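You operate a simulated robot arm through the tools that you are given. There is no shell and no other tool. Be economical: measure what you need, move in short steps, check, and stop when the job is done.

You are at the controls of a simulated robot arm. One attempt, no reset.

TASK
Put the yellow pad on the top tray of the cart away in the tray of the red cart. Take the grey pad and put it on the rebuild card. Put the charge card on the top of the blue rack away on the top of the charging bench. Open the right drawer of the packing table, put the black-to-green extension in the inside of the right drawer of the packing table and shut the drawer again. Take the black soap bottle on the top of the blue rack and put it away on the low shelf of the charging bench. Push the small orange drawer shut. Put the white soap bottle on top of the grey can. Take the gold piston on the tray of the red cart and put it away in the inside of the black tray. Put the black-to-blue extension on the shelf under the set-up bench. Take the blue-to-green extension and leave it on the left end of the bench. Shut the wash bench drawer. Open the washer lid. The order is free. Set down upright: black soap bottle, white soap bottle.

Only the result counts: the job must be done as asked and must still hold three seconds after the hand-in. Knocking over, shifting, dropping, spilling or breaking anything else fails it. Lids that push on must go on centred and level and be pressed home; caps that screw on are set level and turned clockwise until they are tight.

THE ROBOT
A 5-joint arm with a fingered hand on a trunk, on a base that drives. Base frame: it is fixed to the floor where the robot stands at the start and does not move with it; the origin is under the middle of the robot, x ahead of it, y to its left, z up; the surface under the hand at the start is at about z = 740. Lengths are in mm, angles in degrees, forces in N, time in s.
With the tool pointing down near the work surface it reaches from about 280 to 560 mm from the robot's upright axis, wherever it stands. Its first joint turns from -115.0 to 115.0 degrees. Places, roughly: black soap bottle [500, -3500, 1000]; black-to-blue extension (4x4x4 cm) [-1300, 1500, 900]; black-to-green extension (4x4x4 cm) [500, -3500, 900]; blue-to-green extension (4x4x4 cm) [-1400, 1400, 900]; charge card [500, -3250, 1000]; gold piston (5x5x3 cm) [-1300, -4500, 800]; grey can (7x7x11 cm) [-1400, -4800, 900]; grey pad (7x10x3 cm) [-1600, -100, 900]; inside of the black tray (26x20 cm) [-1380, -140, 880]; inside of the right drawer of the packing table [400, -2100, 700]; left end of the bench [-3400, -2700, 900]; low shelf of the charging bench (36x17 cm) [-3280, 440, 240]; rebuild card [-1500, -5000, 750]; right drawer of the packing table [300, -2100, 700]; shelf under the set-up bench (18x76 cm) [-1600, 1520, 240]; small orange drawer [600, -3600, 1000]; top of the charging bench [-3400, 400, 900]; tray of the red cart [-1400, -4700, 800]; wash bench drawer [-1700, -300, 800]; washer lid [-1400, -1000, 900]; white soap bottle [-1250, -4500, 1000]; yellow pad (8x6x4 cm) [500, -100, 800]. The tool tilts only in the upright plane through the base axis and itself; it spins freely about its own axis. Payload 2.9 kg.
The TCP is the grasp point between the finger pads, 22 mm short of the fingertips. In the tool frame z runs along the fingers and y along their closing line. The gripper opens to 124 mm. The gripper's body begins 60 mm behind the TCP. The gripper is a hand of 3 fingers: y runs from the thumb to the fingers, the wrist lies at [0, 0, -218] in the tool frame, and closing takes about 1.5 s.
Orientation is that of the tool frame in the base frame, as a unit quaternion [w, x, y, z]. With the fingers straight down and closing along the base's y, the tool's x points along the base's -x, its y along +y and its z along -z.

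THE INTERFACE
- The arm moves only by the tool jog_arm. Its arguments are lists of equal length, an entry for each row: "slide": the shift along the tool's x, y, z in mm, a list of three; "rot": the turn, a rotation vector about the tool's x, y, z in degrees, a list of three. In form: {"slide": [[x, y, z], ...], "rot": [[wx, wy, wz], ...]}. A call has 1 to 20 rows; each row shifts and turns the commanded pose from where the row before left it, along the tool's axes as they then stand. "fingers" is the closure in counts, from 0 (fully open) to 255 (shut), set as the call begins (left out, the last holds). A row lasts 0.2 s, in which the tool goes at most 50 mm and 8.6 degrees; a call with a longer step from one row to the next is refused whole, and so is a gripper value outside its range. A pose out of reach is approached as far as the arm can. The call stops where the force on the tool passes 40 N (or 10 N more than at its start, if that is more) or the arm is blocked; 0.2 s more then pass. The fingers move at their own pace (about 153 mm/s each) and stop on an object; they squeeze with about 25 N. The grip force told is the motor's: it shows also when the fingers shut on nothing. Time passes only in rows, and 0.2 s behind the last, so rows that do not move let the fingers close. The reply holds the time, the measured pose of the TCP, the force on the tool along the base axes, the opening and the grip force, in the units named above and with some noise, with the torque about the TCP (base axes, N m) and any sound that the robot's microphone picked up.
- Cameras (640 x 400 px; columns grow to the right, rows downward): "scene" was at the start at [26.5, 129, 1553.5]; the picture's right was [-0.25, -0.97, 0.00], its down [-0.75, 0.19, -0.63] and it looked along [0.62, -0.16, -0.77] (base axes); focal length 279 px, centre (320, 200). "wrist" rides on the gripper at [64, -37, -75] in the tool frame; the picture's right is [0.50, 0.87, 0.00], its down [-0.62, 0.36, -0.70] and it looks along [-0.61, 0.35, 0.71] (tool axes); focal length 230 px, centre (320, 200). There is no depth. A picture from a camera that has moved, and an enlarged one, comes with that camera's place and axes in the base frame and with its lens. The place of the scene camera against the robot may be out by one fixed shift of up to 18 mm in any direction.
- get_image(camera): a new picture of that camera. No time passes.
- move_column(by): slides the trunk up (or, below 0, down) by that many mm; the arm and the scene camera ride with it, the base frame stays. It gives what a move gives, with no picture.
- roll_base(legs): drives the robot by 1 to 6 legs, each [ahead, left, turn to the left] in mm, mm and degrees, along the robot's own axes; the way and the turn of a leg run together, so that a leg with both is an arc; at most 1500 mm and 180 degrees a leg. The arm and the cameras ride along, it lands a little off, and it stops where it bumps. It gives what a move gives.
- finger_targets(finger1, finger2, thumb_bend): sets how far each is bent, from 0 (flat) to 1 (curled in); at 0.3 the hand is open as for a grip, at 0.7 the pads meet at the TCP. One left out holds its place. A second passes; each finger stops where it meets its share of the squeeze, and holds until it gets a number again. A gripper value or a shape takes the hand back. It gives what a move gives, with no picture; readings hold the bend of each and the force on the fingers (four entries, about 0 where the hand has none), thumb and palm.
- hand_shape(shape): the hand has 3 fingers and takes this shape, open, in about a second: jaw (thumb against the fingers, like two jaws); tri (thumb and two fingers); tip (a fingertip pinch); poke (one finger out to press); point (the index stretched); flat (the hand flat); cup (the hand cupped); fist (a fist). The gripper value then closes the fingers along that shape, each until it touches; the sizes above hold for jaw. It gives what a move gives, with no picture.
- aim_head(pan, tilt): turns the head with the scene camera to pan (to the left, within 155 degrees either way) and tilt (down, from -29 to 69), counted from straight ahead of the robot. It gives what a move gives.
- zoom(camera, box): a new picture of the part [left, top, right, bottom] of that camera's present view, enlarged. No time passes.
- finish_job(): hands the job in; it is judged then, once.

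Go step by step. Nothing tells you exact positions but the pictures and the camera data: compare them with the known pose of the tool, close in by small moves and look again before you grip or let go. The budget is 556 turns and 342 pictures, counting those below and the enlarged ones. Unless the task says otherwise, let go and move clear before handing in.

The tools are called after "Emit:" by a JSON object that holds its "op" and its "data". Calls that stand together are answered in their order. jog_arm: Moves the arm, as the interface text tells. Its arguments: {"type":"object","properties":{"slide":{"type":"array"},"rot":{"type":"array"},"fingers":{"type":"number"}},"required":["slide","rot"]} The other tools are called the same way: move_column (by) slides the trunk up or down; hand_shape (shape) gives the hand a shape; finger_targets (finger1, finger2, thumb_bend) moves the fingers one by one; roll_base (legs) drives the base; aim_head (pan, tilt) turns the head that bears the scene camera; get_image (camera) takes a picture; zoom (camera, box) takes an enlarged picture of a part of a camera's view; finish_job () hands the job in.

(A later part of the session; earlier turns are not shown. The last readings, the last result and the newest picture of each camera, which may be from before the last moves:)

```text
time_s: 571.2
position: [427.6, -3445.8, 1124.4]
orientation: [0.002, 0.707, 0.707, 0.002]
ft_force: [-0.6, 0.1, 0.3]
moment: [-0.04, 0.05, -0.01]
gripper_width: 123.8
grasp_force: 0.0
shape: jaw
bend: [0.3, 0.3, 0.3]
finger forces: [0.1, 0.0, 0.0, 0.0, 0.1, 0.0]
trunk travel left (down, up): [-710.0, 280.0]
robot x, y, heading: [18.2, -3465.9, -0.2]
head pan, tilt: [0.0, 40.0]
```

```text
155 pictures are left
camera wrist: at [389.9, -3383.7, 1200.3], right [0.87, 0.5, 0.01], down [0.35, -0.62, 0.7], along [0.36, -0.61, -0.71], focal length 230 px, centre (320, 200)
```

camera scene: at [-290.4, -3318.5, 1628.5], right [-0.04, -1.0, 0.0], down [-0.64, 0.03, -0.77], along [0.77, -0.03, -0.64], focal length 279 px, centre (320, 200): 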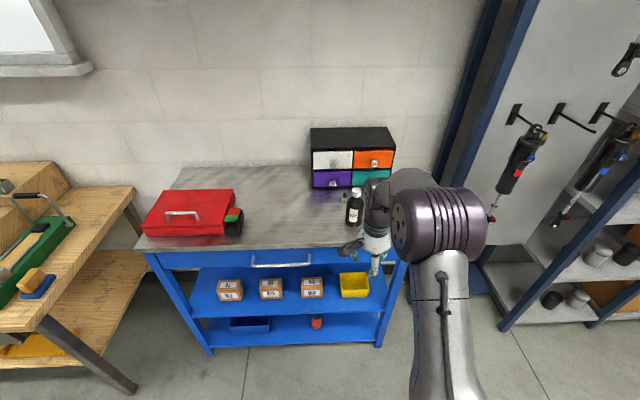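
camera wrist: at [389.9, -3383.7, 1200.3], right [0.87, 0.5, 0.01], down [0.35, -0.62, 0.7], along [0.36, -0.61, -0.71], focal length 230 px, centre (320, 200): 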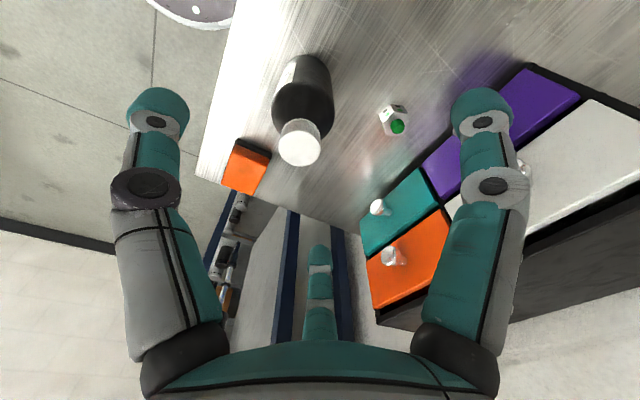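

Emit:
{"op": "jog_arm", "data": {"slide": [[-23, -6, 0], [0, 0, 20], [0, 0, 15]], "rot": [[0, 0, 0], [0, 0, 0], [0, 0, 0]]}}

Emit:
{"op": "get_image", "data": {"camera": "wrist"}}

```text
time_s: 572.0
position: [420.8, -3469.0, 1090.0]
orientation: [0.003, 0.707, 0.708, 0.002]
ft_force: [-0.4, -0.2, -0.2]
moment: [0.03, 0.02, -0.02]
gripper_width: 123.8
grasp_force: 0.1
shape: jaw
bend: [0.3, 0.3, 0.3]
finger forces: [0.0, 0.0, 0.0, 0.0, 0.0, 0.0]
trunk travel left (down, up): [-710.0, 280.0]
robot x, y, heading: [14.0, -3464.6, -0.0]
head pan, tilt: [0.0, 40.0]
```

```text
154 pictures are left
camera wrist: at [383.4, -3406.7, 1165.5], right [0.86, 0.5, 0.01], down [0.35, -0.62, 0.7], along [0.36, -0.61, -0.71], focal length 230 px, centre (320, 200)
```

wrist: 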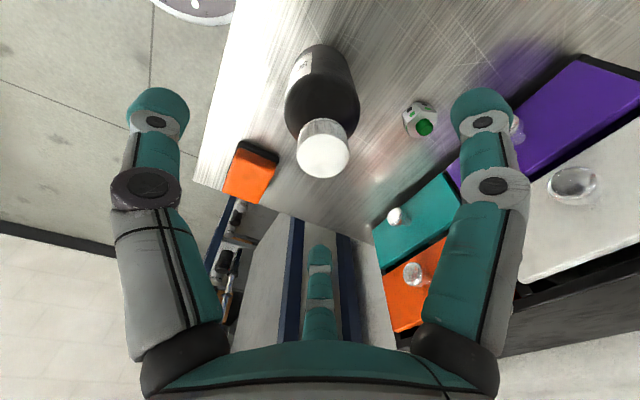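

Centred on the cap (top z≈1055). I'll lower to grip the cap and lift.

Emit:
{"op": "jog_arm", "data": {"slide": [[0, 0, 25], [0, 0, 24]], "rot": [[0, 0, 0], [0, 0, 0]]}}

Emit:
{"op": "jog_arm", "data": {"slide": [[0, 0, 0], [0, 0, 0], [0, 0, 0], [0, 0, 0], [0, 0, 0], [0, 0, 0], [0, 0, 0], [0, 0, 0], [0, 0, 0]], "rot": [[0, 0, 0], [0, 0, 0], [0, 0, 0], [0, 0, 0], [0, 0, 0], [0, 0, 0], [0, 0, 0], [0, 0, 0], [0, 0, 0]], "fingers": 255}}

Emit:
{"op": "jog_arm", "data": {"slide": [[0, 0, -10], [0, 0, -20], [0, 0, -30], [0, 0, -20]], "rot": [[0, 0, 0], [0, 0, 0], [0, 0, 0], [0, 0, 0]]}}

Emit:
{"op": "get_image", "data": {"camera": "wrist"}}

```text
time_s: 572.6
position: [421.7, -3468.8, 1040.7]
orientation: [0.003, 0.707, 0.707, 0.002]
ft_force: [0.4, -0.4, -0.3]
moment: [-0.02, -0.04, 0.0]
gripper_width: 123.9
grasp_force: 0.0
shape: jaw
bend: [0.3, 0.3, 0.3]
finger forces: [0.0, 0.0, 0.0, 0.0, 0.0, 0.0]
trunk travel left (down, up): [-710.0, 280.0]
robot x, y, heading: [16.0, -3468.1, -0.0]
head pan, tilt: [0.0, 40.0]
```

```text
time_s: 574.6
position: [422.0, -3470.3, 1042.6]
orientation: [0.002, 0.706, 0.708, 0.003]
ft_force: [0.1, -0.1, 0.5]
moment: [0.06, -0.06, 0.0]
gripper_width: 18.6
grasp_force: 25.0
shape: jaw
bend: [0.74, 0.76, 0.7]
finger forces: [20.7, 22.8, 0.0, 0.1, 21.7, 0.0]
trunk travel left (down, up): [-710.0, 280.0]
robot x, y, heading: [14.6, -3462.8, -0.0]
head pan, tilt: [0.0, 40.0]
```

```text
time_s: 575.6
position: [421.6, -3469.2, 1122.2]
orientation: [0.002, 0.707, 0.707, 0.002]
ft_force: [-0.4, -0.1, -3.7]
moment: [0.0, 0.06, 0.04]
gripper_width: 18.4
grasp_force: 25.6
shape: jaw
bend: [0.74, 0.76, 0.7]
finger forces: [20.4, 23.8, 0.0, 0.0, 22.2, 0.0]
trunk travel left (down, up): [-710.0, 280.0]
robot x, y, heading: [12.4, -3460.3, -0.1]
head pan, tilt: [0.0, 40.0]
```

```text
153 pictures are left
camera wrist: at [383.8, -3406.5, 1196.7], right [0.87, 0.5, 0.01], down [0.35, -0.62, 0.7], along [0.36, -0.61, -0.71], focal length 230 px, centre (320, 200)
```

wrist: 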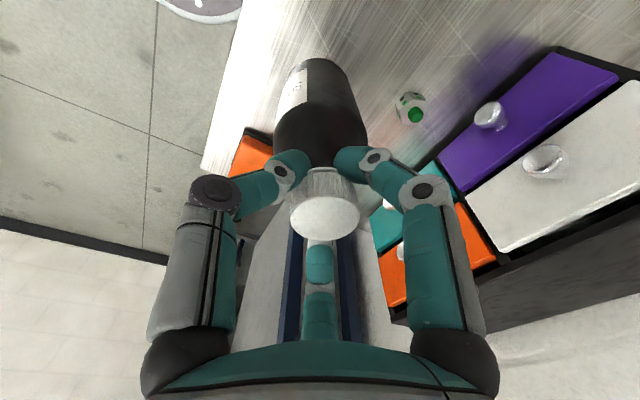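

Bottle held upright. Driving back to the charging bench.

Emit:
{"op": "roll_base", "data": {"legs": [[-1200, 0, 0], [-1200, 0, 0], [0, 1500, 0], [0, 1500, 0], [0, 900, 0], [0, 0, 179.5]]}}

Emit:
{"op": "aim_head", "data": {"pan": 5, "tilt": 30}}

Emit:
{"op": "get_image", "data": {"camera": "scene"}}

```text
time_s: 613.3
position: [-2731.3, 460.2, 1122.0]
orientation: [0.003, 0.711, -0.703, -0.002]
ft_force: [0.2, 0.1, -3.7]
moment: [-0.01, 0.02, 0.01]
gripper_width: 18.1
grasp_force: 25.1
shape: jaw
bend: [0.74, 0.76, 0.7]
finger forces: [21.2, 24.2, 0.0, 0.1, 20.9, 0.0]
trunk travel left (down, up): [-710.0, 280.0]
robot x, y, heading: [-2325.6, 459.5, -179.6]
head pan, tilt: [0.0, 40.0]
```

```text
time_s: 614.0
position: [-2732.0, 460.2, 1122.2]
orientation: [0.002, 0.711, -0.704, -0.003]
ft_force: [-0.2, 0.1, -3.3]
moment: [-0.01, 0.01, 0.01]
gripper_width: 18.3
grasp_force: 25.3
shape: jaw
bend: [0.74, 0.76, 0.7]
finger forces: [21.2, 24.3, 0.1, 0.0, 20.9, 0.1]
trunk travel left (down, up): [-710.0, 280.0]
robot x, y, heading: [-2326.2, 459.9, -179.7]
head pan, tilt: [5.0, 30.0]
```

```text
152 pictures are left
camera scene: at [-2342.2, 310.4, 1643.7], right [-0.09, 1.0, 0.0], down [0.5, 0.05, -0.87], along [-0.86, -0.08, -0.5], focal length 279 px, centre (320, 200)
```

scene: 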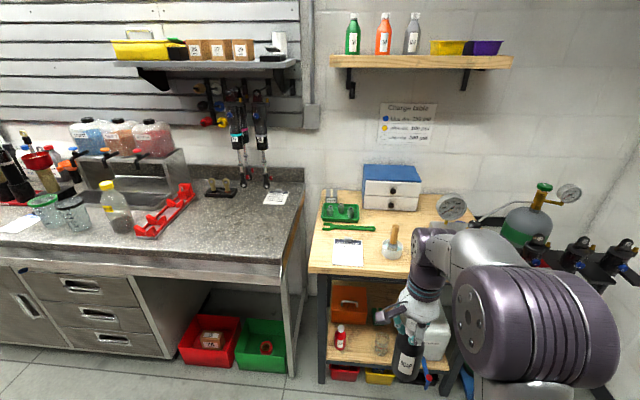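

Emit:
{"op": "move_column", "data": {"by": -400}}

Emit:
{"op": "move_column", "data": {"by": -250}}

Emit:
{"op": "roll_base", "data": {"legs": [[200, 0, 0]]}}

Emit:
{"op": "get_image", "data": {"camera": "scene"}}

Emit:
{"op": "get_image", "data": {"camera": "wrist"}}

```text
time_s: 617.8
position: [-2731.5, 461.5, 720.5]
orientation: [0.003, 0.711, -0.703, -0.002]
ft_force: [-0.1, -0.9, -2.8]
moment: [-0.05, -0.05, -0.01]
gripper_width: 18.0
grasp_force: 25.2
shape: jaw
bend: [0.74, 0.76, 0.7]
finger forces: [21.3, 24.3, 0.0, 0.0, 20.8, 0.1]
trunk travel left (down, up): [-310.0, 680.0]
robot x, y, heading: [-2326.6, 456.6, -179.6]
head pan, tilt: [5.0, 30.0]
```

```text
time_s: 620.4
position: [-2730.9, 461.5, 471.1]
orientation: [0.002, 0.71, -0.704, -0.003]
ft_force: [0.0, -0.4, -3.8]
moment: [-0.03, -0.04, -0.02]
gripper_width: 18.1
grasp_force: 24.8
shape: jaw
bend: [0.74, 0.76, 0.7]
finger forces: [21.4, 24.4, 0.0, 0.0, 20.9, 0.1]
trunk travel left (down, up): [-60.0, 930.0]
robot x, y, heading: [-2325.2, 462.8, -179.3]
head pan, tilt: [5.0, 30.0]
```

```text
time_s: 622.0
position: [-2929.8, 459.0, 471.3]
orientation: [0.002, 0.711, -0.703, -0.003]
ft_force: [-0.1, 0.2, -3.3]
moment: [-0.02, -0.02, 0.01]
gripper_width: 17.9
grasp_force: 24.7
shape: jaw
bend: [0.74, 0.76, 0.7]
finger forces: [21.3, 24.5, 0.1, 0.1, 21.3, 0.1]
trunk travel left (down, up): [-60.0, 930.0]
robot x, y, heading: [-2525.4, 456.4, -179.5]
head pan, tilt: [5.0, 30.0]
```

```text
151 pictures are left
camera scene: at [-2541.2, 308.6, 993.8], right [-0.1, 1.0, 0.0], down [0.5, 0.05, -0.87], along [-0.86, -0.08, -0.5], focal length 279 px, centre (320, 200)
```

scene: 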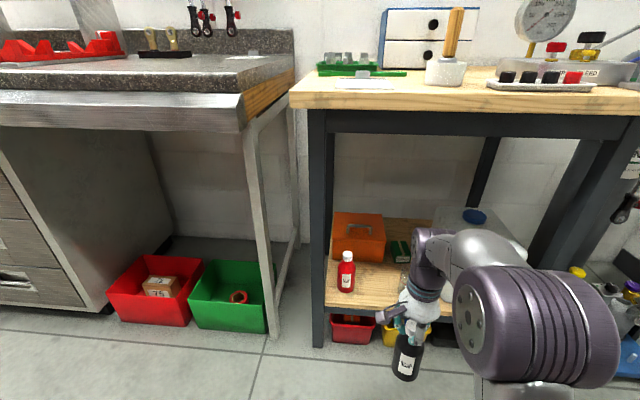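

```text
150 pictures are left
camera wrist: at [-2892.4, 394.2, 546.3], right [-0.86, -0.51, 0.01], down [-0.36, 0.61, 0.7], along [-0.36, 0.6, -0.71], focal length 230 px, centre (320, 200)
```

wrist: 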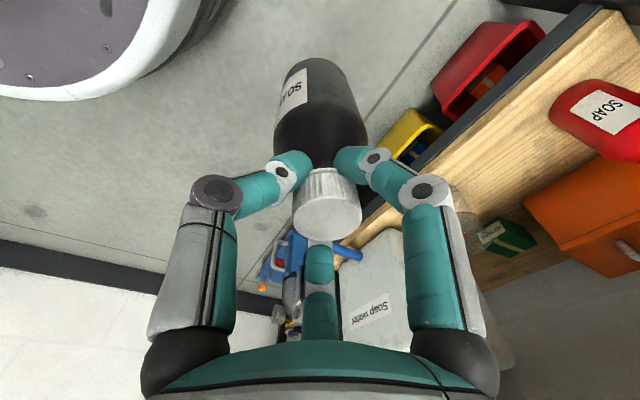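

The path under the bench looks clear, with the red bottle at (-3236, 335). I'll lower slightly and roll in so the bottle goes over the free spot.

Emit:
{"op": "jog_arm", "data": {"slide": [[0, 0, 20], [0, 0, 20]], "rot": [[0, 0, 0], [0, 0, 0]]}}

Emit:
{"op": "roll_base", "data": {"legs": [[0, 20, 0], [200, 0, 0]]}}

Emit:
{"op": "get_image", "data": {"camera": "scene"}}

Emit:
{"op": "get_image", "data": {"camera": "wrist"}}

```text
time_s: 622.6
position: [-2930.2, 457.3, 431.2]
orientation: [0.002, 0.711, -0.703, -0.002]
ft_force: [-0.2, 0.2, -3.4]
moment: [0.0, 0.01, 0.04]
gripper_width: 17.8
grasp_force: 25.3
shape: jaw
bend: [0.74, 0.76, 0.7]
finger forces: [21.1, 24.6, 0.1, 0.0, 21.2, 0.0]
trunk travel left (down, up): [-60.0, 930.0]
robot x, y, heading: [-2526.2, 455.7, -179.3]
head pan, tilt: [5.0, 30.0]
```

```text
time_s: 624.6
position: [-3131.4, 436.5, 430.1]
orientation: [0.003, 0.711, -0.703, -0.003]
ft_force: [1.1, -0.3, -3.2]
moment: [-0.01, -0.01, -0.03]
gripper_width: 17.9
grasp_force: 24.8
shape: jaw
bend: [0.74, 0.76, 0.7]
finger forces: [21.4, 24.9, 0.0, 0.0, 21.4, 0.1]
trunk travel left (down, up): [-60.0, 930.0]
robot x, y, heading: [-2726.3, 438.9, -179.3]
head pan, tilt: [5.0, 30.0]
```

```text
149 pictures are left
camera scene: at [-2741.8, 287.1, 993.8], right [-0.1, 1.0, 0.0], down [0.5, 0.05, -0.87], along [-0.86, -0.08, -0.5], focal length 279 px, centre (320, 200)
```

scene: 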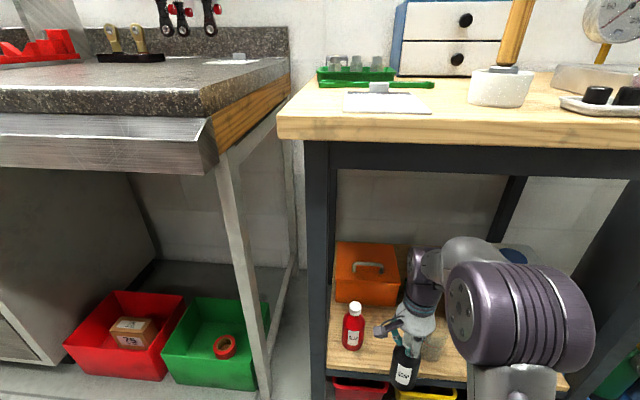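

```text
148 pictures are left
camera wrist: at [-3093.1, 372.3, 506.7], right [-0.86, -0.51, 0.01], down [-0.36, 0.61, 0.7], along [-0.36, 0.6, -0.71], focal length 230 px, centre (320, 200)
```

wrist: 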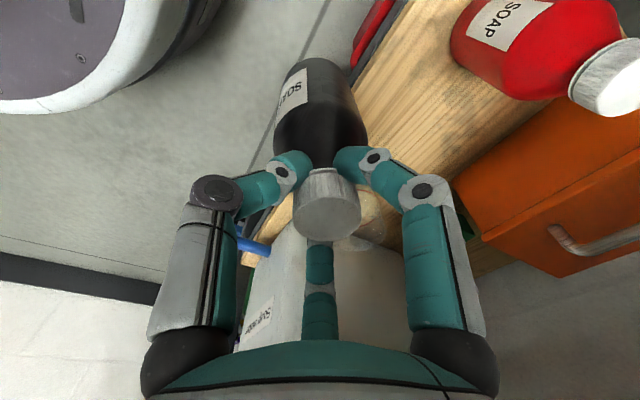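

Emit:
{"op": "roll_base", "data": {"legs": [[125, 0, 0]]}}

Emit:
{"op": "get_image", "data": {"camera": "scene"}}

Emit:
{"op": "get_image", "data": {"camera": "wrist"}}

```text
time_s: 625.9
position: [-3255.8, 436.6, 431.6]
orientation: [0.002, 0.711, -0.703, -0.002]
ft_force: [0.6, 0.6, -3.4]
moment: [-0.02, -0.02, -0.01]
gripper_width: 18.1
grasp_force: 25.2
shape: jaw
bend: [0.74, 0.76, 0.7]
finger forces: [21.3, 24.9, 0.0, 0.0, 21.4, 0.0]
trunk travel left (down, up): [-60.0, 930.0]
robot x, y, heading: [-2851.5, 437.6, -179.4]
head pan, tilt: [5.0, 30.0]
```

```text
147 pictures are left
camera scene: at [-2867.1, 286.0, 993.8], right [-0.1, 1.0, 0.0], down [0.5, 0.05, -0.87], along [-0.86, -0.08, -0.5], focal length 279 px, centre (320, 200)
```

scene: 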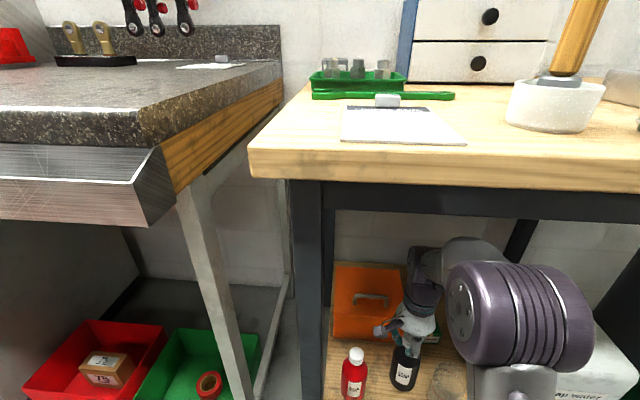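

```text
146 pictures are left
camera wrist: at [-3218.3, 371.4, 506.7], right [-0.86, -0.51, 0.01], down [-0.36, 0.61, 0.7], along [-0.36, 0.6, -0.71], focal length 230 px, centre (320, 200)
```

wrist: 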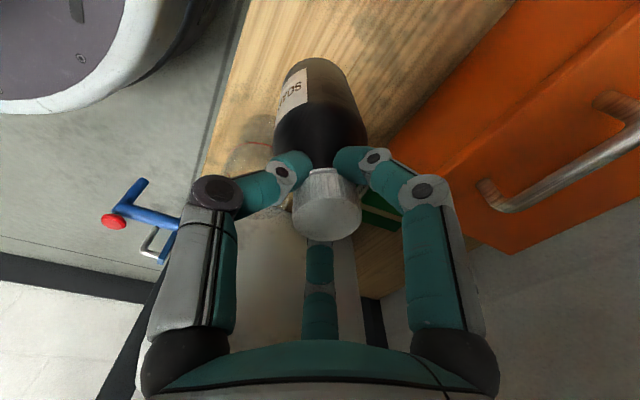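

Clear on both sides. Lowering gently onto the shelf.

Emit:
{"op": "jog_arm", "data": {"slide": [[0, 0, 12], [0, 0, 10], [0, 0, 6], [0, 0, 4], [0, 0, 3], [0, 0, 3], [0, 0, 3], [0, 0, 3], [0, 0, 3], [0, 0, 3], [0, 0, 3], [0, 0, 3]], "rot": [[0, 0, 0], [0, 0, 0], [0, 0, 0], [0, 0, 0], [0, 0, 0], [0, 0, 0], [0, 0, 0], [0, 0, 0], [0, 0, 0], [0, 0, 0], [0, 0, 0], [0, 0, 0]]}}

```text
time_s: 628.4
position: [-3257.4, 436.8, 381.1]
orientation: [0.007, 0.711, -0.703, -0.006]
ft_force: [5.3, 0.1, 34.0]
moment: [0.01, 0.17, -0.06]
gripper_width: 19.5
grasp_force: 24.7
shape: jaw
bend: [0.75, 0.77, 0.69]
finger forces: [31.6, 30.4, 0.0, 0.1, 29.4, 0.0]
trunk travel left (down, up): [-60.0, 930.0]
robot x, y, heading: [-2850.2, 433.8, -179.4]
head pan, tilt: [5.0, 30.0]
stopped in row 12: the force on the tool passed its limit at 44 N (the readings are from after the stop); the commanded pose is now the measured one
```

Emit:
{"op": "jog_arm", "data": {"slide": [[0, 0, -2], [0, 0, -1], [0, 0, 0]], "rot": [[0, 0, 0], [0, 0, 0], [0, 0, 0]]}}

```text
time_s: 629.2
position: [-3258.5, 435.4, 382.3]
orientation: [0.004, 0.711, -0.703, -0.005]
ft_force: [2.0, 0.1, 12.3]
moment: [-0.06, 0.08, 0.0]
gripper_width: 19.5
grasp_force: 25.4
shape: jaw
bend: [0.75, 0.77, 0.69]
finger forces: [25.5, 25.7, 0.0, 0.1, 26.9, 0.1]
trunk travel left (down, up): [-60.0, 930.0]
robot x, y, heading: [-2850.9, 434.8, -179.3]
head pan, tilt: [5.0, 30.0]
```

Light contact now. I'll open partially, check, then lift off.

Emit:
{"op": "jog_arm", "data": {"slide": [[0, 0, 0], [0, 0, 0], [0, 0, 0]], "rot": [[0, 0, 0], [0, 0, 0], [0, 0, 0]], "fingers": 180}}

Emit:
{"op": "get_image", "data": {"camera": "wrist"}}

Emit:
{"op": "jog_arm", "data": {"slide": [[0, 0, 0], [0, 0, 0], [0, 0, -8], [0, 0, -20], [0, 0, -30], [0, 0, -20]], "rot": [[0, 0, 0], [0, 0, 0], [0, 0, 0], [0, 0, 0], [0, 0, 0], [0, 0, 0]], "fingers": 110}}

Emit:
{"op": "get_image", "data": {"camera": "wrist"}}

```text
time_s: 630.0
position: [-3258.0, 437.2, 380.4]
orientation: [0.004, 0.711, -0.703, -0.005]
ft_force: [-0.1, 0.1, 0.0]
moment: [0.0, 0.0, 0.03]
gripper_width: 36.2
grasp_force: 0.0
shape: jaw
bend: [0.77, 0.77, 0.7]
finger forces: [0.1, 0.0, 0.1, 0.0, 0.0, 0.0]
trunk travel left (down, up): [-60.0, 930.0]
robot x, y, heading: [-2850.8, 436.3, -179.5]
head pan, tilt: [5.0, 30.0]
```

```text
145 pictures are left
camera wrist: at [-3219.3, 371.7, 456.3], right [-0.86, -0.51, 0.01], down [-0.35, 0.61, 0.71], along [-0.37, 0.6, -0.71], focal length 230 px, centre (320, 200)
```

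wrist: 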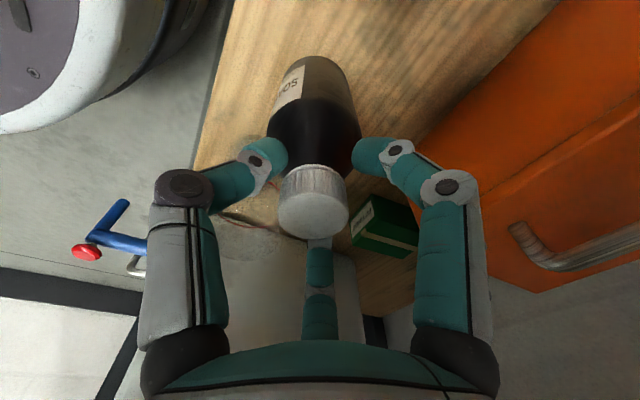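

```text
time_s: 631.4
position: [-3256.9, 436.3, 459.9]
orientation: [0.004, 0.711, -0.704, -0.004]
ft_force: [0.0, -0.4, -0.1]
moment: [0.03, 0.02, -0.02]
gripper_width: 70.1
grasp_force: 0.0
shape: jaw
bend: [0.34, 0.34, 0.7]
finger forces: [0.1, 0.0, 0.0, 0.0, 0.0, 0.1]
trunk travel left (down, up): [-60.0, 930.0]
robot x, y, heading: [-2851.5, 439.4, -179.4]
head pan, tilt: [5.0, 30.0]
```

```text
144 pictures are left
camera wrist: at [-3218.4, 371.7, 534.7], right [-0.86, -0.51, 0.01], down [-0.35, 0.61, 0.71], along [-0.36, 0.6, -0.71], focal length 230 px, centre (320, 200)
```

wrist: 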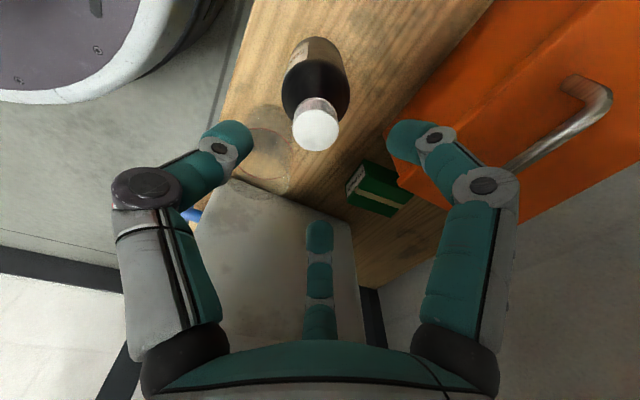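

The bottle stands upright on the low shelf. I'll back out, raise the trunk, and head to the set-up bench.

Emit:
{"op": "roll_base", "data": {"legs": [[-420, 0, 0]]}}

Emit:
{"op": "move_column", "data": {"by": 400}}

Emit:
{"op": "move_column", "data": {"by": 250}}

Emit:
{"op": "roll_base", "data": {"legs": [[0, 0, -90], [0, -950, 0]]}}

Emit:
{"op": "aim_head", "data": {"pan": 0, "tilt": 35}}

Emit:
{"op": "get_image", "data": {"camera": "scene"}}

```text
time_s: 634.0
position: [-2837.4, 442.4, 460.0]
orientation: [0.004, 0.709, -0.705, -0.005]
ft_force: [0.0, -0.6, -0.2]
moment: [0.0, -0.03, 0.02]
gripper_width: 70.1
grasp_force: 0.1
shape: jaw
bend: [0.34, 0.34, 0.7]
finger forces: [0.0, 0.0, 0.0, 0.0, 0.0, 0.0]
trunk travel left (down, up): [-60.0, 930.0]
robot x, y, heading: [-2430.2, 436.8, -179.9]
head pan, tilt: [5.0, 30.0]
```

```text
time_s: 637.8
position: [-2836.2, 440.3, 860.2]
orientation: [0.004, 0.709, -0.706, -0.004]
ft_force: [-0.3, 0.3, -0.7]
moment: [-0.01, -0.01, 0.0]
gripper_width: 70.1
grasp_force: 0.1
shape: jaw
bend: [0.34, 0.34, 0.7]
finger forces: [0.0, 0.0, 0.1, 0.0, 0.1, 0.0]
trunk travel left (down, up): [-460.0, 530.0]
robot x, y, heading: [-2426.9, 437.4, -179.9]
head pan, tilt: [5.0, 30.0]
```

```text
time_s: 640.4
position: [-2836.6, 440.5, 1109.9]
orientation: [0.004, 0.709, -0.705, -0.005]
ft_force: [0.1, 0.3, 0.0]
moment: [0.04, -0.01, -0.01]
gripper_width: 70.1
grasp_force: 0.0
shape: jaw
bend: [0.34, 0.34, 0.7]
finger forces: [0.0, 0.1, 0.0, 0.0, 0.0, 0.0]
trunk travel left (down, up): [-710.0, 280.0]
robot x, y, heading: [-2433.5, 436.4, -179.5]
head pan, tilt: [5.0, 30.0]
```

```text
time_s: 647.6
position: [-1793.1, 867.5, 1109.6]
orientation: [-0.002, 0.0, 1.0, 0.005]
ft_force: [1.1, 1.0, 0.1]
moment: [-0.01, 0.07, -0.02]
gripper_width: 70.4
grasp_force: 0.1
shape: jaw
bend: [0.34, 0.34, 0.7]
finger forces: [0.0, 0.1, 0.0, 0.0, 0.0, 0.0]
trunk travel left (down, up): [-710.0, 280.0]
robot x, y, heading: [-1799.1, 459.5, 90.0]
head pan, tilt: [5.0, 30.0]
stopped in leg 2: the robot was blocked; the commanded pose is now the measured one
```

```text
time_s: 648.2
position: [-1797.7, 865.6, 1109.6]
orientation: [0.0, -0.001, 1.0, 0.006]
ft_force: [-0.3, 0.0, -0.6]
moment: [-0.01, -0.02, 0.01]
gripper_width: 70.1
grasp_force: 0.0
shape: jaw
bend: [0.34, 0.34, 0.7]
finger forces: [0.0, 0.0, 0.0, 0.0, 0.1, 0.1]
trunk travel left (down, up): [-710.0, 280.0]
robot x, y, heading: [-1801.0, 461.9, 90.0]
head pan, tilt: [0.0, 35.0]
```

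```text
143 pictures are left
camera scene: at [-1934.4, 490.7, 1635.9], right [1.0, 0.0, 0.0], down [0.0, -0.57, -0.82], along [0.0, 0.82, -0.57], focal length 279 px, centre (320, 200)
```

scene: 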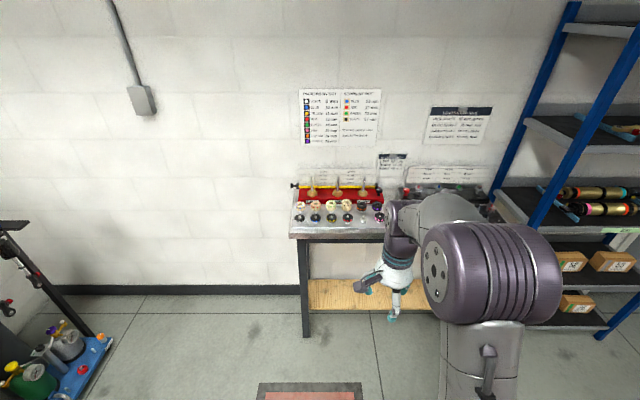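

I was blocked by something on the right, probably the yellow bin. I'll look at it before moving.

Emit:
{"op": "aim_head", "data": {"pan": -130, "tilt": 50}}

Emit:
{"op": "get_image", "data": {"camera": "scene"}}

```text
time_s: 650.4
position: [-1795.8, 865.3, 1108.4]
orientation: [0.0, -0.002, 1.0, 0.006]
ft_force: [-0.4, -0.7, -0.2]
moment: [0.01, -0.02, 0.07]
gripper_width: 69.8
grasp_force: 0.0
shape: jaw
bend: [0.34, 0.34, 0.7]
finger forces: [0.1, 0.0, 0.0, 0.0, 0.0, 0.0]
trunk travel left (down, up): [-710.0, 280.0]
robot x, y, heading: [-1802.5, 457.4, 89.9]
head pan, tilt: [-130.0, 50.0]
```

```text
142 pictures are left
camera scene: at [-1874.5, 352.9, 1614.3], right [-0.64, -0.77, 0.0], down [-0.59, 0.49, -0.64], along [0.49, -0.41, -0.77], focal length 279 px, centre (320, 200)
```

scene: 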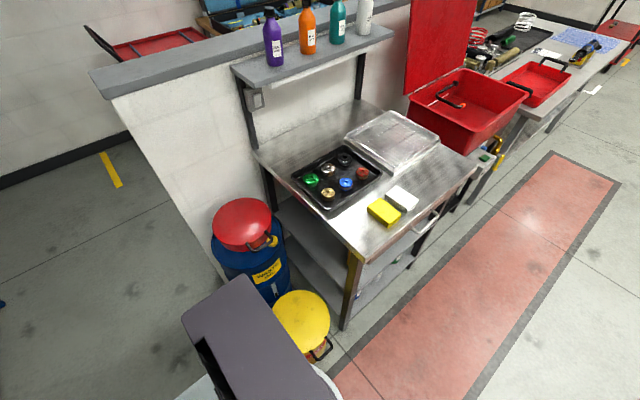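

The bin looks unmoved. I'll step away from it, move ahead, and then go across to the set-up bench.

Emit:
{"op": "roll_base", "data": {"legs": [[0, 80, 0], [300, 0, 0], [0, -430, 0]]}}

Emit:
{"op": "aim_head", "data": {"pan": 0, "tilt": 35}}

Emit:
{"op": "get_image", "data": {"camera": "scene"}}

Emit:
{"op": "zoom", "data": {"camera": "scene", "box": [180, 150, 440, 330]}}

```text
time_s: 655.3
position: [-1448.3, 1164.3, 1108.6]
orientation: [0.0, 0.001, 1.0, 0.006]
ft_force: [-0.1, 0.2, -0.3]
moment: [0.01, 0.03, 0.02]
gripper_width: 70.2
grasp_force: 0.0
shape: jaw
bend: [0.34, 0.34, 0.7]
finger forces: [0.0, 0.1, 0.0, 0.0, 0.0, 0.0]
trunk travel left (down, up): [-710.0, 280.0]
robot x, y, heading: [-1454.6, 759.8, 89.8]
head pan, tilt: [-130.0, 50.0]
```

```text
time_s: 657.4
position: [-1449.2, 1165.5, 1110.0]
orientation: [0.0, 0.0, 1.0, 0.007]
ft_force: [1.0, -0.7, 0.7]
moment: [0.0, 0.0, -0.01]
gripper_width: 70.2
grasp_force: 0.0
shape: jaw
bend: [0.34, 0.34, 0.7]
finger forces: [0.0, 0.0, 0.0, 0.0, 0.1, 0.0]
trunk travel left (down, up): [-710.0, 280.0]
robot x, y, heading: [-1454.5, 755.8, 89.6]
head pan, tilt: [0.0, 35.0]
```

```text
141 pictures are left
camera scene: at [-1587.8, 789.1, 1636.0], right [1.0, 0.0, 0.0], down [0.0, -0.57, -0.82], along [0.0, 0.82, -0.57], focal length 279 px, centre (320, 200)
```

scene: 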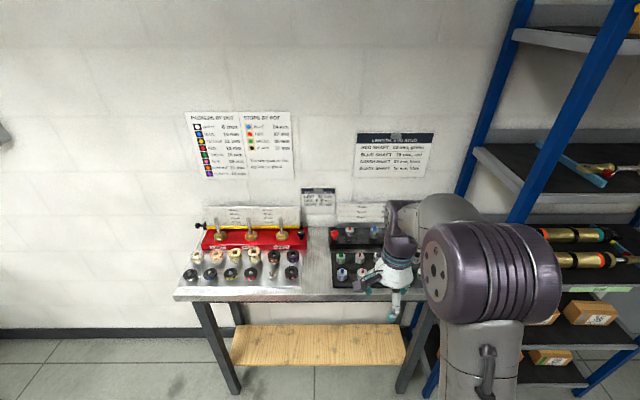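

```text
2.22 times, centred on (310, 240) of scene
camera zoom: at [-1587.8, 789.1, 1636.0], right [1.0, 0.0, 0.0], down [0.0, -0.57, -0.82], along [0.0, 0.82, -0.57], focal length 620 px, centre (342, 111)
```

zoom: 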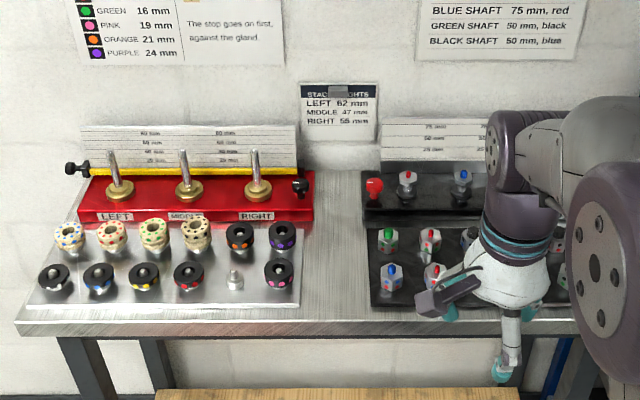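

I need to be sure what an "extension" looks like. I'll zoom in on the posters and the right-hand panel.

Emit:
{"op": "zoom", "data": {"camera": "scene", "box": [340, 120, 450, 190]}}

Emit:
{"op": "zoom", "data": {"camera": "scene", "box": [180, 105, 300, 185]}}

Emit:
{"op": "zoom", "data": {"camera": "scene", "box": [325, 215, 405, 295]}}

```text
5.71 times, centred on (395, 155) of scene
camera zoom: at [-1587.8, 789.1, 1636.0], right [1.0, 0.0, 0.0], down [0.0, -0.57, -0.82], along [0.0, 0.82, -0.57], focal length 1594 px, centre (-109, 457)
```

zoom: 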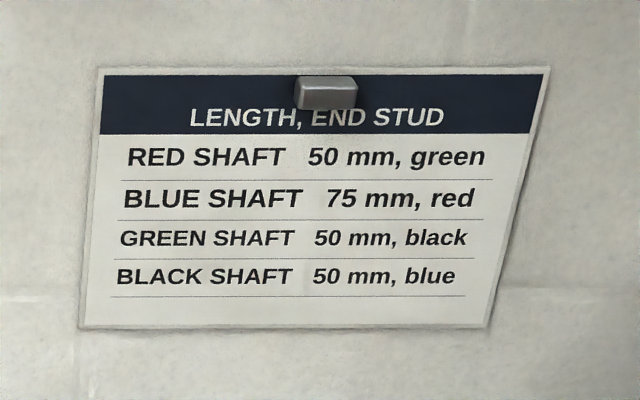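

```text
5.00 times, centred on (240, 145) of scene
camera zoom: at [-1587.8, 789.1, 1636.0], right [1.0, 0.0, 0.0], down [0.0, -0.57, -0.82], along [0.0, 0.82, -0.57], focal length 1394 px, centre (720, 475)
```

zoom: 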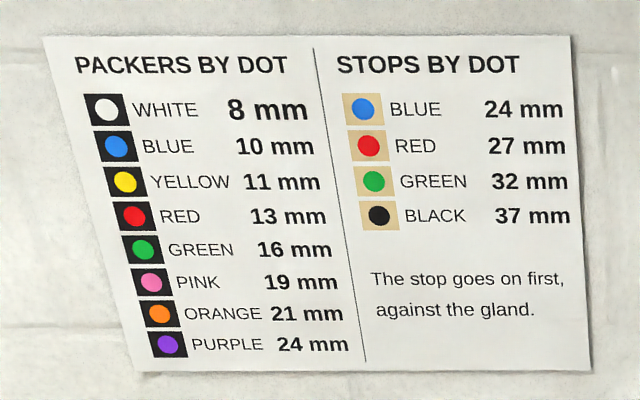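

```text
5.00 times, centred on (365, 255) of scene
camera zoom: at [-1587.8, 789.1, 1636.0], right [1.0, 0.0, 0.0], down [0.0, -0.57, -0.82], along [0.0, 0.82, -0.57], focal length 1394 px, centre (95, -75)
```

zoom: 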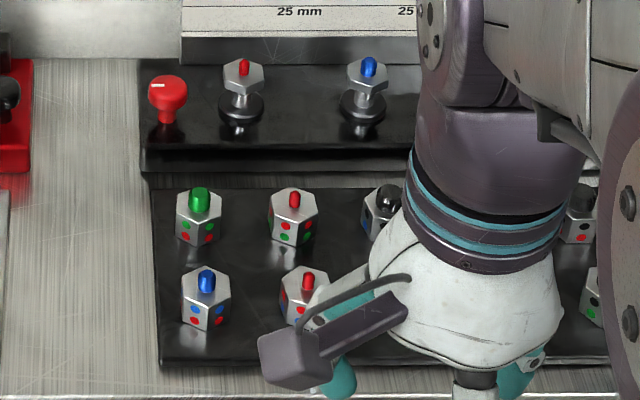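

This settles it: extensions are the hex pieces with coloured dots and a stud, while the ring I put in the drawer is a green-dot packer. I'll fix that later. First, a wrist-camera view of the panel here.

Emit:
{"op": "roll_base", "data": {"legs": [[170, 0, 0]]}}

Emit:
{"op": "get_image", "data": {"camera": "wrist"}}

Emit:
{"op": "zoom", "data": {"camera": "wrist", "box": [140, 60, 520, 290]}}

```text
time_s: 658.8
position: [-1449.2, 1336.0, 1110.2]
orientation: [0.0, 0.001, 1.0, 0.006]
ft_force: [-0.9, 0.2, -0.2]
moment: [-0.02, -0.01, -0.03]
gripper_width: 70.0
grasp_force: 0.1
shape: jaw
bend: [0.34, 0.34, 0.7]
finger forces: [0.1, 0.0, 0.0, 0.0, 0.1, 0.1]
trunk travel left (down, up): [-710.0, 280.0]
robot x, y, heading: [-1451.9, 927.7, 89.8]
head pan, tilt: [0.0, 35.0]
```

```text
136 pictures are left
camera wrist: at [-1512.7, 1297.0, 1184.4], right [-0.5, 0.87, 0.01], down [0.62, 0.35, 0.71], along [0.61, 0.36, -0.71], focal length 230 px, centre (320, 200)
```

wrist: 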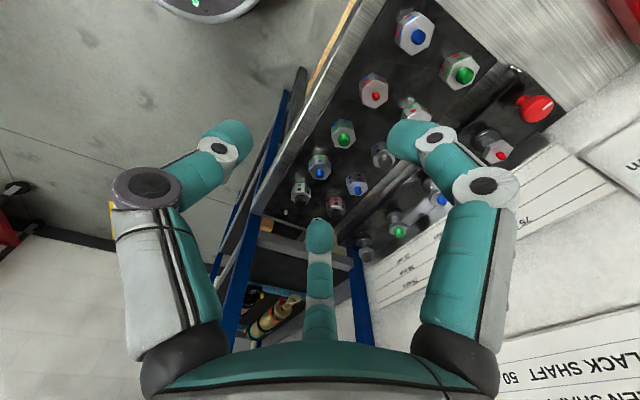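

```text
1.68 times, centred on (330, 175) of wrist
camera zoom: at [-1512.7, 1297.0, 1184.4], right [-0.5, 0.87, 0.01], down [0.62, 0.35, 0.71], along [0.61, 0.36, -0.71], focal length 388 px, centre (303, 242)
```

zoom: 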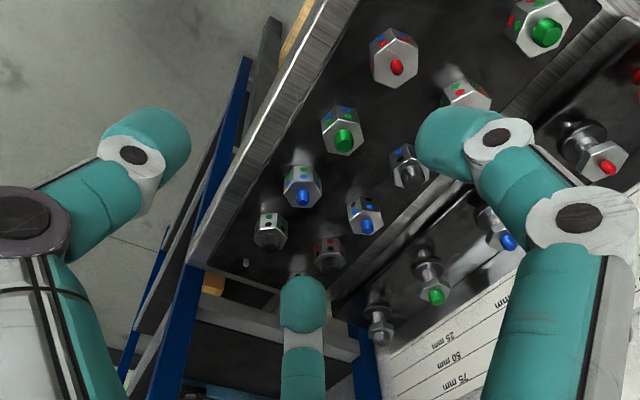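

Found them: the black-to-blue extension (blue stud, blue/black dots) is in the back row near (-1335, 1467), and the blue-to-green one (green stud, blue/green dots) in the front row near (-1395, 1398). I'll move over the black-to-blue one first.

Emit:
{"op": "roll_base", "data": {"legs": [[80, 0, 0], [0, -100, 0]]}}

Emit:
{"op": "jog_arm", "data": {"slide": [[-7, 25, 10], [-7, 25, 30], [0, 0, 30]], "rot": [[0, 0, 0], [0, 0, 0], [0, 0, 0]], "fingers": 0}}

Emit:
{"op": "get_image", "data": {"camera": "wrist"}}

```text
time_s: 660.6
position: [-1348.0, 1414.0, 1109.7]
orientation: [-0.001, 0.002, 1.0, 0.005]
ft_force: [-0.7, 0.6, 0.0]
moment: [0.0, 0.03, -0.03]
gripper_width: 70.2
grasp_force: 0.0
shape: jaw
bend: [0.34, 0.34, 0.7]
finger forces: [0.0, 0.0, 0.1, 0.0, 0.0, 0.0]
trunk travel left (down, up): [-710.0, 280.0]
robot x, y, heading: [-1351.9, 1008.6, 89.7]
head pan, tilt: [0.0, 35.0]
```

```text
time_s: 661.5
position: [-1333.6, 1465.2, 1040.2]
orientation: [0.0, 0.001, 1.0, 0.006]
ft_force: [0.6, -0.8, -0.3]
moment: [-0.01, -0.02, -0.06]
gripper_width: 123.8
grasp_force: 0.0
shape: jaw
bend: [0.3, 0.3, 0.3]
finger forces: [0.0, 0.1, 0.0, 0.0, 0.0, 0.0]
trunk travel left (down, up): [-710.0, 280.0]
robot x, y, heading: [-1356.4, 1006.8, 90.0]
head pan, tilt: [0.0, 35.0]
```

```text
134 pictures are left
camera wrist: at [-1398.6, 1426.5, 1115.1], right [-0.5, 0.87, 0.01], down [0.62, 0.35, 0.71], along [0.61, 0.36, -0.71], focal length 230 px, centre (320, 200)
```

wrist: 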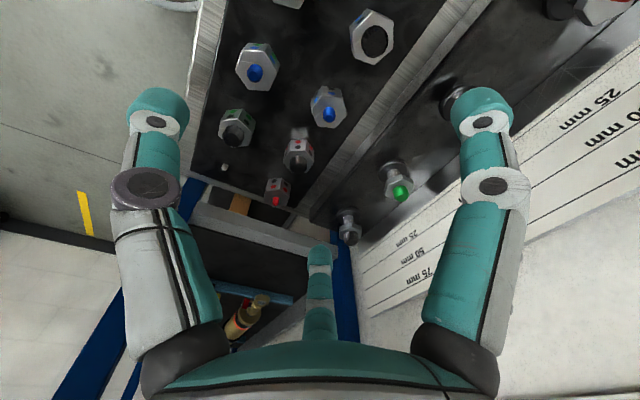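

Emit:
{"op": "jog_arm", "data": {"slide": [[-8, 15, 10], [0, 0, 30], [0, 0, 25]], "rot": [[0, 0, 0], [0, 0, 0], [0, 0, 0]], "fingers": 135}}

Emit:
{"op": "get_image", "data": {"camera": "wrist"}}

```text
time_s: 662.2
position: [-1325.1, 1481.0, 975.6]
orientation: [0.0, 0.002, 1.0, 0.006]
ft_force: [-0.2, -0.7, 0.4]
moment: [0.0, 0.01, 0.03]
gripper_width: 58.7
grasp_force: 0.0
shape: jaw
bend: [0.38, 0.38, 0.7]
finger forces: [0.0, 0.1, 0.0, 0.0, 0.0, 0.0]
trunk travel left (down, up): [-710.0, 280.0]
robot x, y, heading: [-1353.4, 1006.9, 89.6]
head pan, tilt: [0.0, 35.0]
```

```text
133 pictures are left
camera wrist: at [-1389.5, 1442.5, 1050.8], right [-0.5, 0.87, 0.01], down [0.62, 0.35, 0.71], along [0.61, 0.36, -0.71], focal length 230 px, centre (320, 200)
```

wrist: 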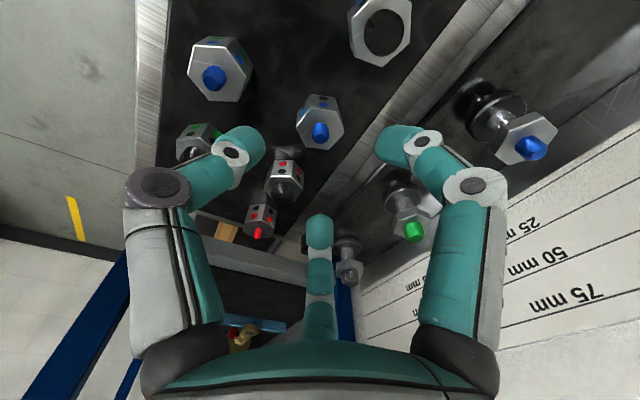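

Emit:
{"op": "zoom", "data": {"camera": "wrist", "box": [240, 60, 400, 220]}}

```text
2.50 times, centred on (320, 140) of wrist
camera zoom: at [-1389.5, 1442.5, 1050.8], right [-0.5, 0.87, 0.01], down [0.62, 0.35, 0.71], along [0.61, 0.36, -0.71], focal length 575 px, centre (320, 350)
```

zoom: 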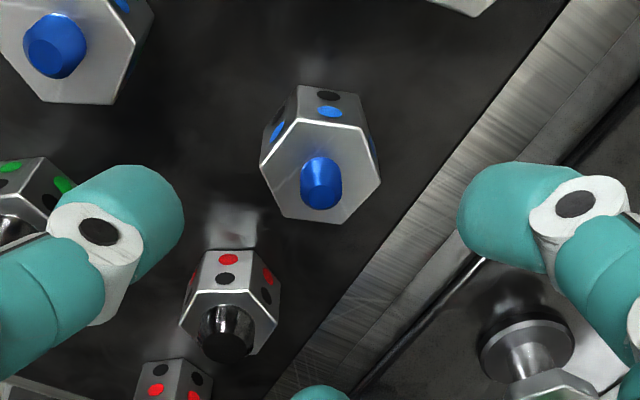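

Confirmed: blue stud, black and blue dots, aligned with the hand. I'll descend and check clearances.

Emit:
{"op": "jog_arm", "data": {"slide": [[0, 0, 25], [0, 0, 20], [0, 0, 10]], "rot": [[0, 0, 0], [0, 0, 0], [0, 0, 0]]}}

Emit:
{"op": "get_image", "data": {"camera": "wrist"}}

```text
time_s: 663.0
position: [-1324.0, 1481.9, 920.0]
orientation: [0.0, 0.002, 1.0, 0.006]
ft_force: [0.7, 0.5, 0.5]
moment: [-0.04, -0.04, -0.03]
gripper_width: 59.1
grasp_force: 0.0
shape: jaw
bend: [0.38, 0.38, 0.7]
finger forces: [0.1, 0.1, 0.0, 0.0, 0.1, 0.1]
trunk travel left (down, up): [-710.0, 280.0]
robot x, y, heading: [-1354.2, 1007.2, 89.8]
head pan, tilt: [0.0, 35.0]
```

```text
131 pictures are left
camera wrist: at [-1389.3, 1442.7, 995.1], right [-0.5, 0.87, 0.01], down [0.62, 0.35, 0.71], along [0.61, 0.36, -0.71], focal length 230 px, centre (320, 200)
```

wrist: 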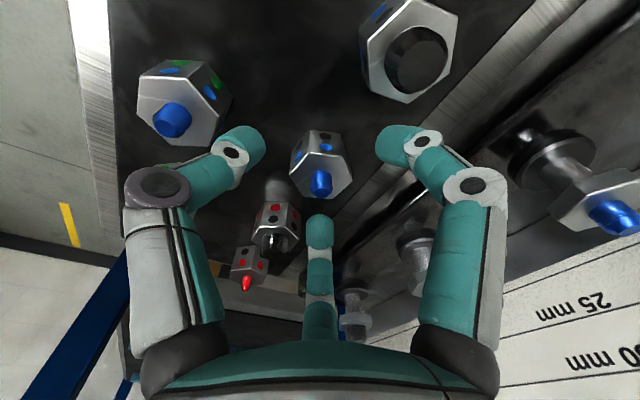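

Emit:
{"op": "jog_arm", "data": {"slide": [[0, 0, 8], [0, 0, 5], [0, 0, 4], [0, 0, 3]], "rot": [[0, 0, 0], [0, 0, 0], [0, 0, 0], [0, 0, 0]]}}

Emit:
{"op": "get_image", "data": {"camera": "wrist"}}

```text
time_s: 664.0
position: [-1325.9, 1481.2, 900.1]
orientation: [0.0, 0.002, 1.0, 0.006]
ft_force: [-0.1, -0.2, 0.1]
moment: [-0.01, 0.0, 0.02]
gripper_width: 58.8
grasp_force: 0.0
shape: jaw
bend: [0.38, 0.38, 0.7]
finger forces: [0.1, 0.0, 0.0, 0.0, 0.0, 0.1]
trunk travel left (down, up): [-710.0, 280.0]
robot x, y, heading: [-1352.6, 1011.8, 89.4]
head pan, tilt: [0.0, 35.0]
```

```text
130 pictures are left
camera wrist: at [-1389.6, 1442.6, 975.3], right [-0.5, 0.87, 0.01], down [0.62, 0.35, 0.71], along [0.61, 0.36, -0.71], focal length 230 px, centre (320, 200)
```

wrist: 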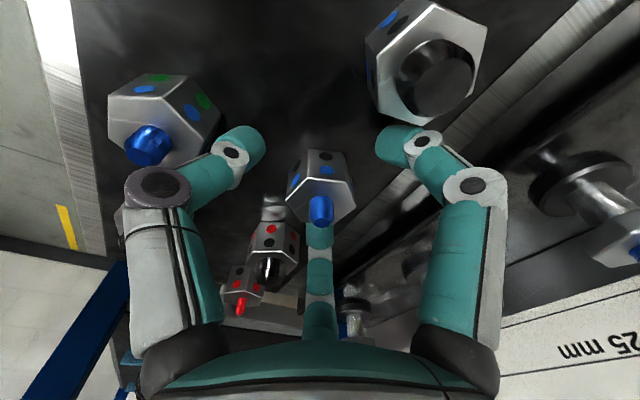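

Clear all around. Gripping and lifting.

Emit:
{"op": "jog_arm", "data": {"slide": [[0, 0, 0], [0, 0, 0], [0, 0, 0], [0, 0, 0], [0, 0, 0], [0, 0, 0]], "rot": [[0, 0, 0], [0, 0, 0], [0, 0, 0], [0, 0, 0], [0, 0, 0], [0, 0, 0]], "fingers": 255}}

Emit:
{"op": "jog_arm", "data": {"slide": [[0, 0, -10], [0, 0, -20], [0, 0, -30], [0, 0, -40]], "rot": [[0, 0, 0], [0, 0, 0], [0, 0, 0], [0, 0, 0]]}}

Emit:
{"op": "get_image", "data": {"camera": "wrist"}}

```text
time_s: 665.5
position: [-1325.6, 1482.7, 899.9]
orientation: [0.0, 0.002, 1.0, 0.007]
ft_force: [-1.4, 0.2, 1.1]
moment: [0.01, -0.03, 0.01]
gripper_width: 23.2
grasp_force: 24.4
shape: jaw
bend: [0.75, 0.77, 0.69]
finger forces: [20.0, 27.2, 0.0, 0.1, 21.6, 0.0]
trunk travel left (down, up): [-710.0, 280.0]
robot x, y, heading: [-1350.9, 1008.3, 89.8]
head pan, tilt: [0.0, 35.0]
```

```text
time_s: 666.5
position: [-1326.5, 1478.9, 1002.1]
orientation: [0.0, 0.002, 1.0, 0.006]
ft_force: [-0.4, -0.5, -0.5]
moment: [0.01, -0.03, 0.02]
gripper_width: 23.1
grasp_force: 24.8
shape: jaw
bend: [0.75, 0.77, 0.69]
finger forces: [20.2, 27.4, 0.0, 0.0, 21.7, 0.0]
trunk travel left (down, up): [-710.0, 280.0]
robot x, y, heading: [-1353.9, 1008.6, 89.5]
head pan, tilt: [0.0, 35.0]
```

```text
129 pictures are left
camera wrist: at [-1389.7, 1440.4, 1076.1], right [-0.5, 0.87, 0.01], down [0.62, 0.35, 0.71], along [0.61, 0.36, -0.71], focal length 230 px, centre (320, 200)
```

wrist: 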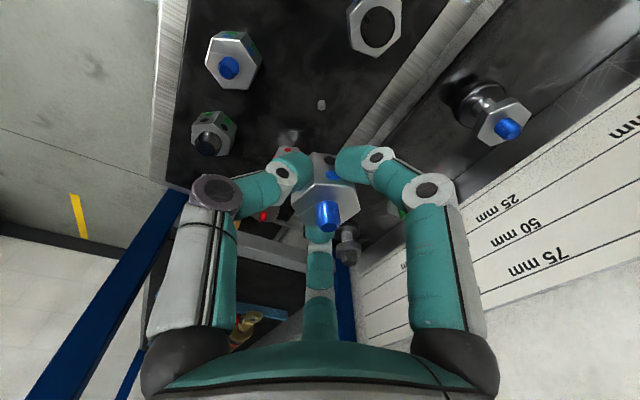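

Now to the shelf under this bench: I'll back off, lower the trunk, and look before going in.

Emit:
{"op": "roll_base", "data": {"legs": [[-350, 0, 0], [0, 150, 0]]}}

Emit:
{"op": "move_column", "data": {"by": -400}}

Emit:
{"op": "move_column", "data": {"by": -230}}

Emit:
{"op": "get_image", "data": {"camera": "scene"}}

Emit:
{"op": "get_image", "data": {"camera": "wrist"}}

```text
time_s: 669.7
position: [-1476.8, 1135.8, 1000.5]
orientation: [0.001, 0.003, 1.0, 0.006]
ft_force: [-0.1, 0.3, -0.4]
moment: [-0.02, 0.01, 0.01]
gripper_width: 22.9
grasp_force: 24.8
shape: jaw
bend: [0.75, 0.77, 0.69]
finger forces: [20.2, 27.4, 0.0, 0.0, 21.7, 0.0]
trunk travel left (down, up): [-710.0, 280.0]
robot x, y, heading: [-1503.0, 659.8, 89.7]
head pan, tilt: [0.0, 35.0]
```

```text
time_s: 673.5
position: [-1475.9, 1133.8, 599.7]
orientation: [0.0, 0.003, 1.0, 0.006]
ft_force: [0.7, 1.1, -0.9]
moment: [0.03, -0.02, -0.01]
gripper_width: 23.1
grasp_force: 25.4
shape: jaw
bend: [0.75, 0.77, 0.69]
finger forces: [20.1, 27.3, 0.0, 0.1, 21.7, 0.0]
trunk travel left (down, up): [-310.0, 680.0]
robot x, y, heading: [-1503.8, 664.1, 89.7]
head pan, tilt: [0.0, 35.0]
```

```text
time_s: 675.9
position: [-1475.9, 1134.9, 370.5]
orientation: [0.0, 0.003, 1.0, 0.006]
ft_force: [0.3, 0.2, -0.1]
moment: [0.02, 0.04, 0.0]
gripper_width: 23.1
grasp_force: 24.9
shape: jaw
bend: [0.75, 0.77, 0.69]
finger forces: [20.2, 27.2, 0.0, 0.0, 21.7, 0.0]
trunk travel left (down, up): [-80.0, 910.0]
robot x, y, heading: [-1505.8, 662.0, 89.5]
head pan, tilt: [0.0, 35.0]
```

```text
128 pictures are left
camera scene: at [-1638.4, 693.3, 1006.0], right [1.0, -0.01, 0.0], down [0.0, -0.57, -0.82], along [0.01, 0.82, -0.57], focal length 279 px, centre (320, 200)
```

scene: 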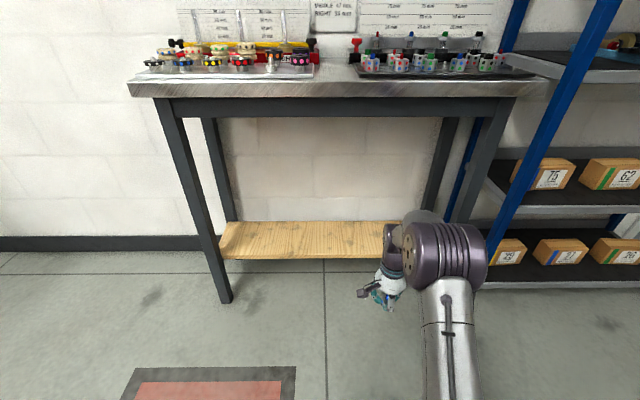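

```text
127 pictures are left
camera wrist: at [-1540.3, 1095.1, 445.4], right [-0.49, 0.87, 0.01], down [0.62, 0.34, 0.71], along [0.61, 0.36, -0.71], focal length 230 px, centre (320, 200)
```

wrist: 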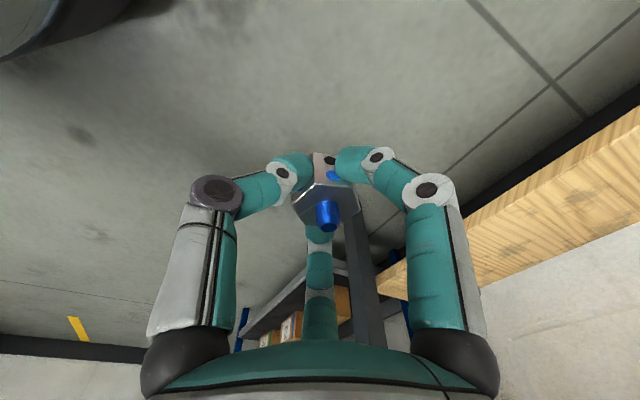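

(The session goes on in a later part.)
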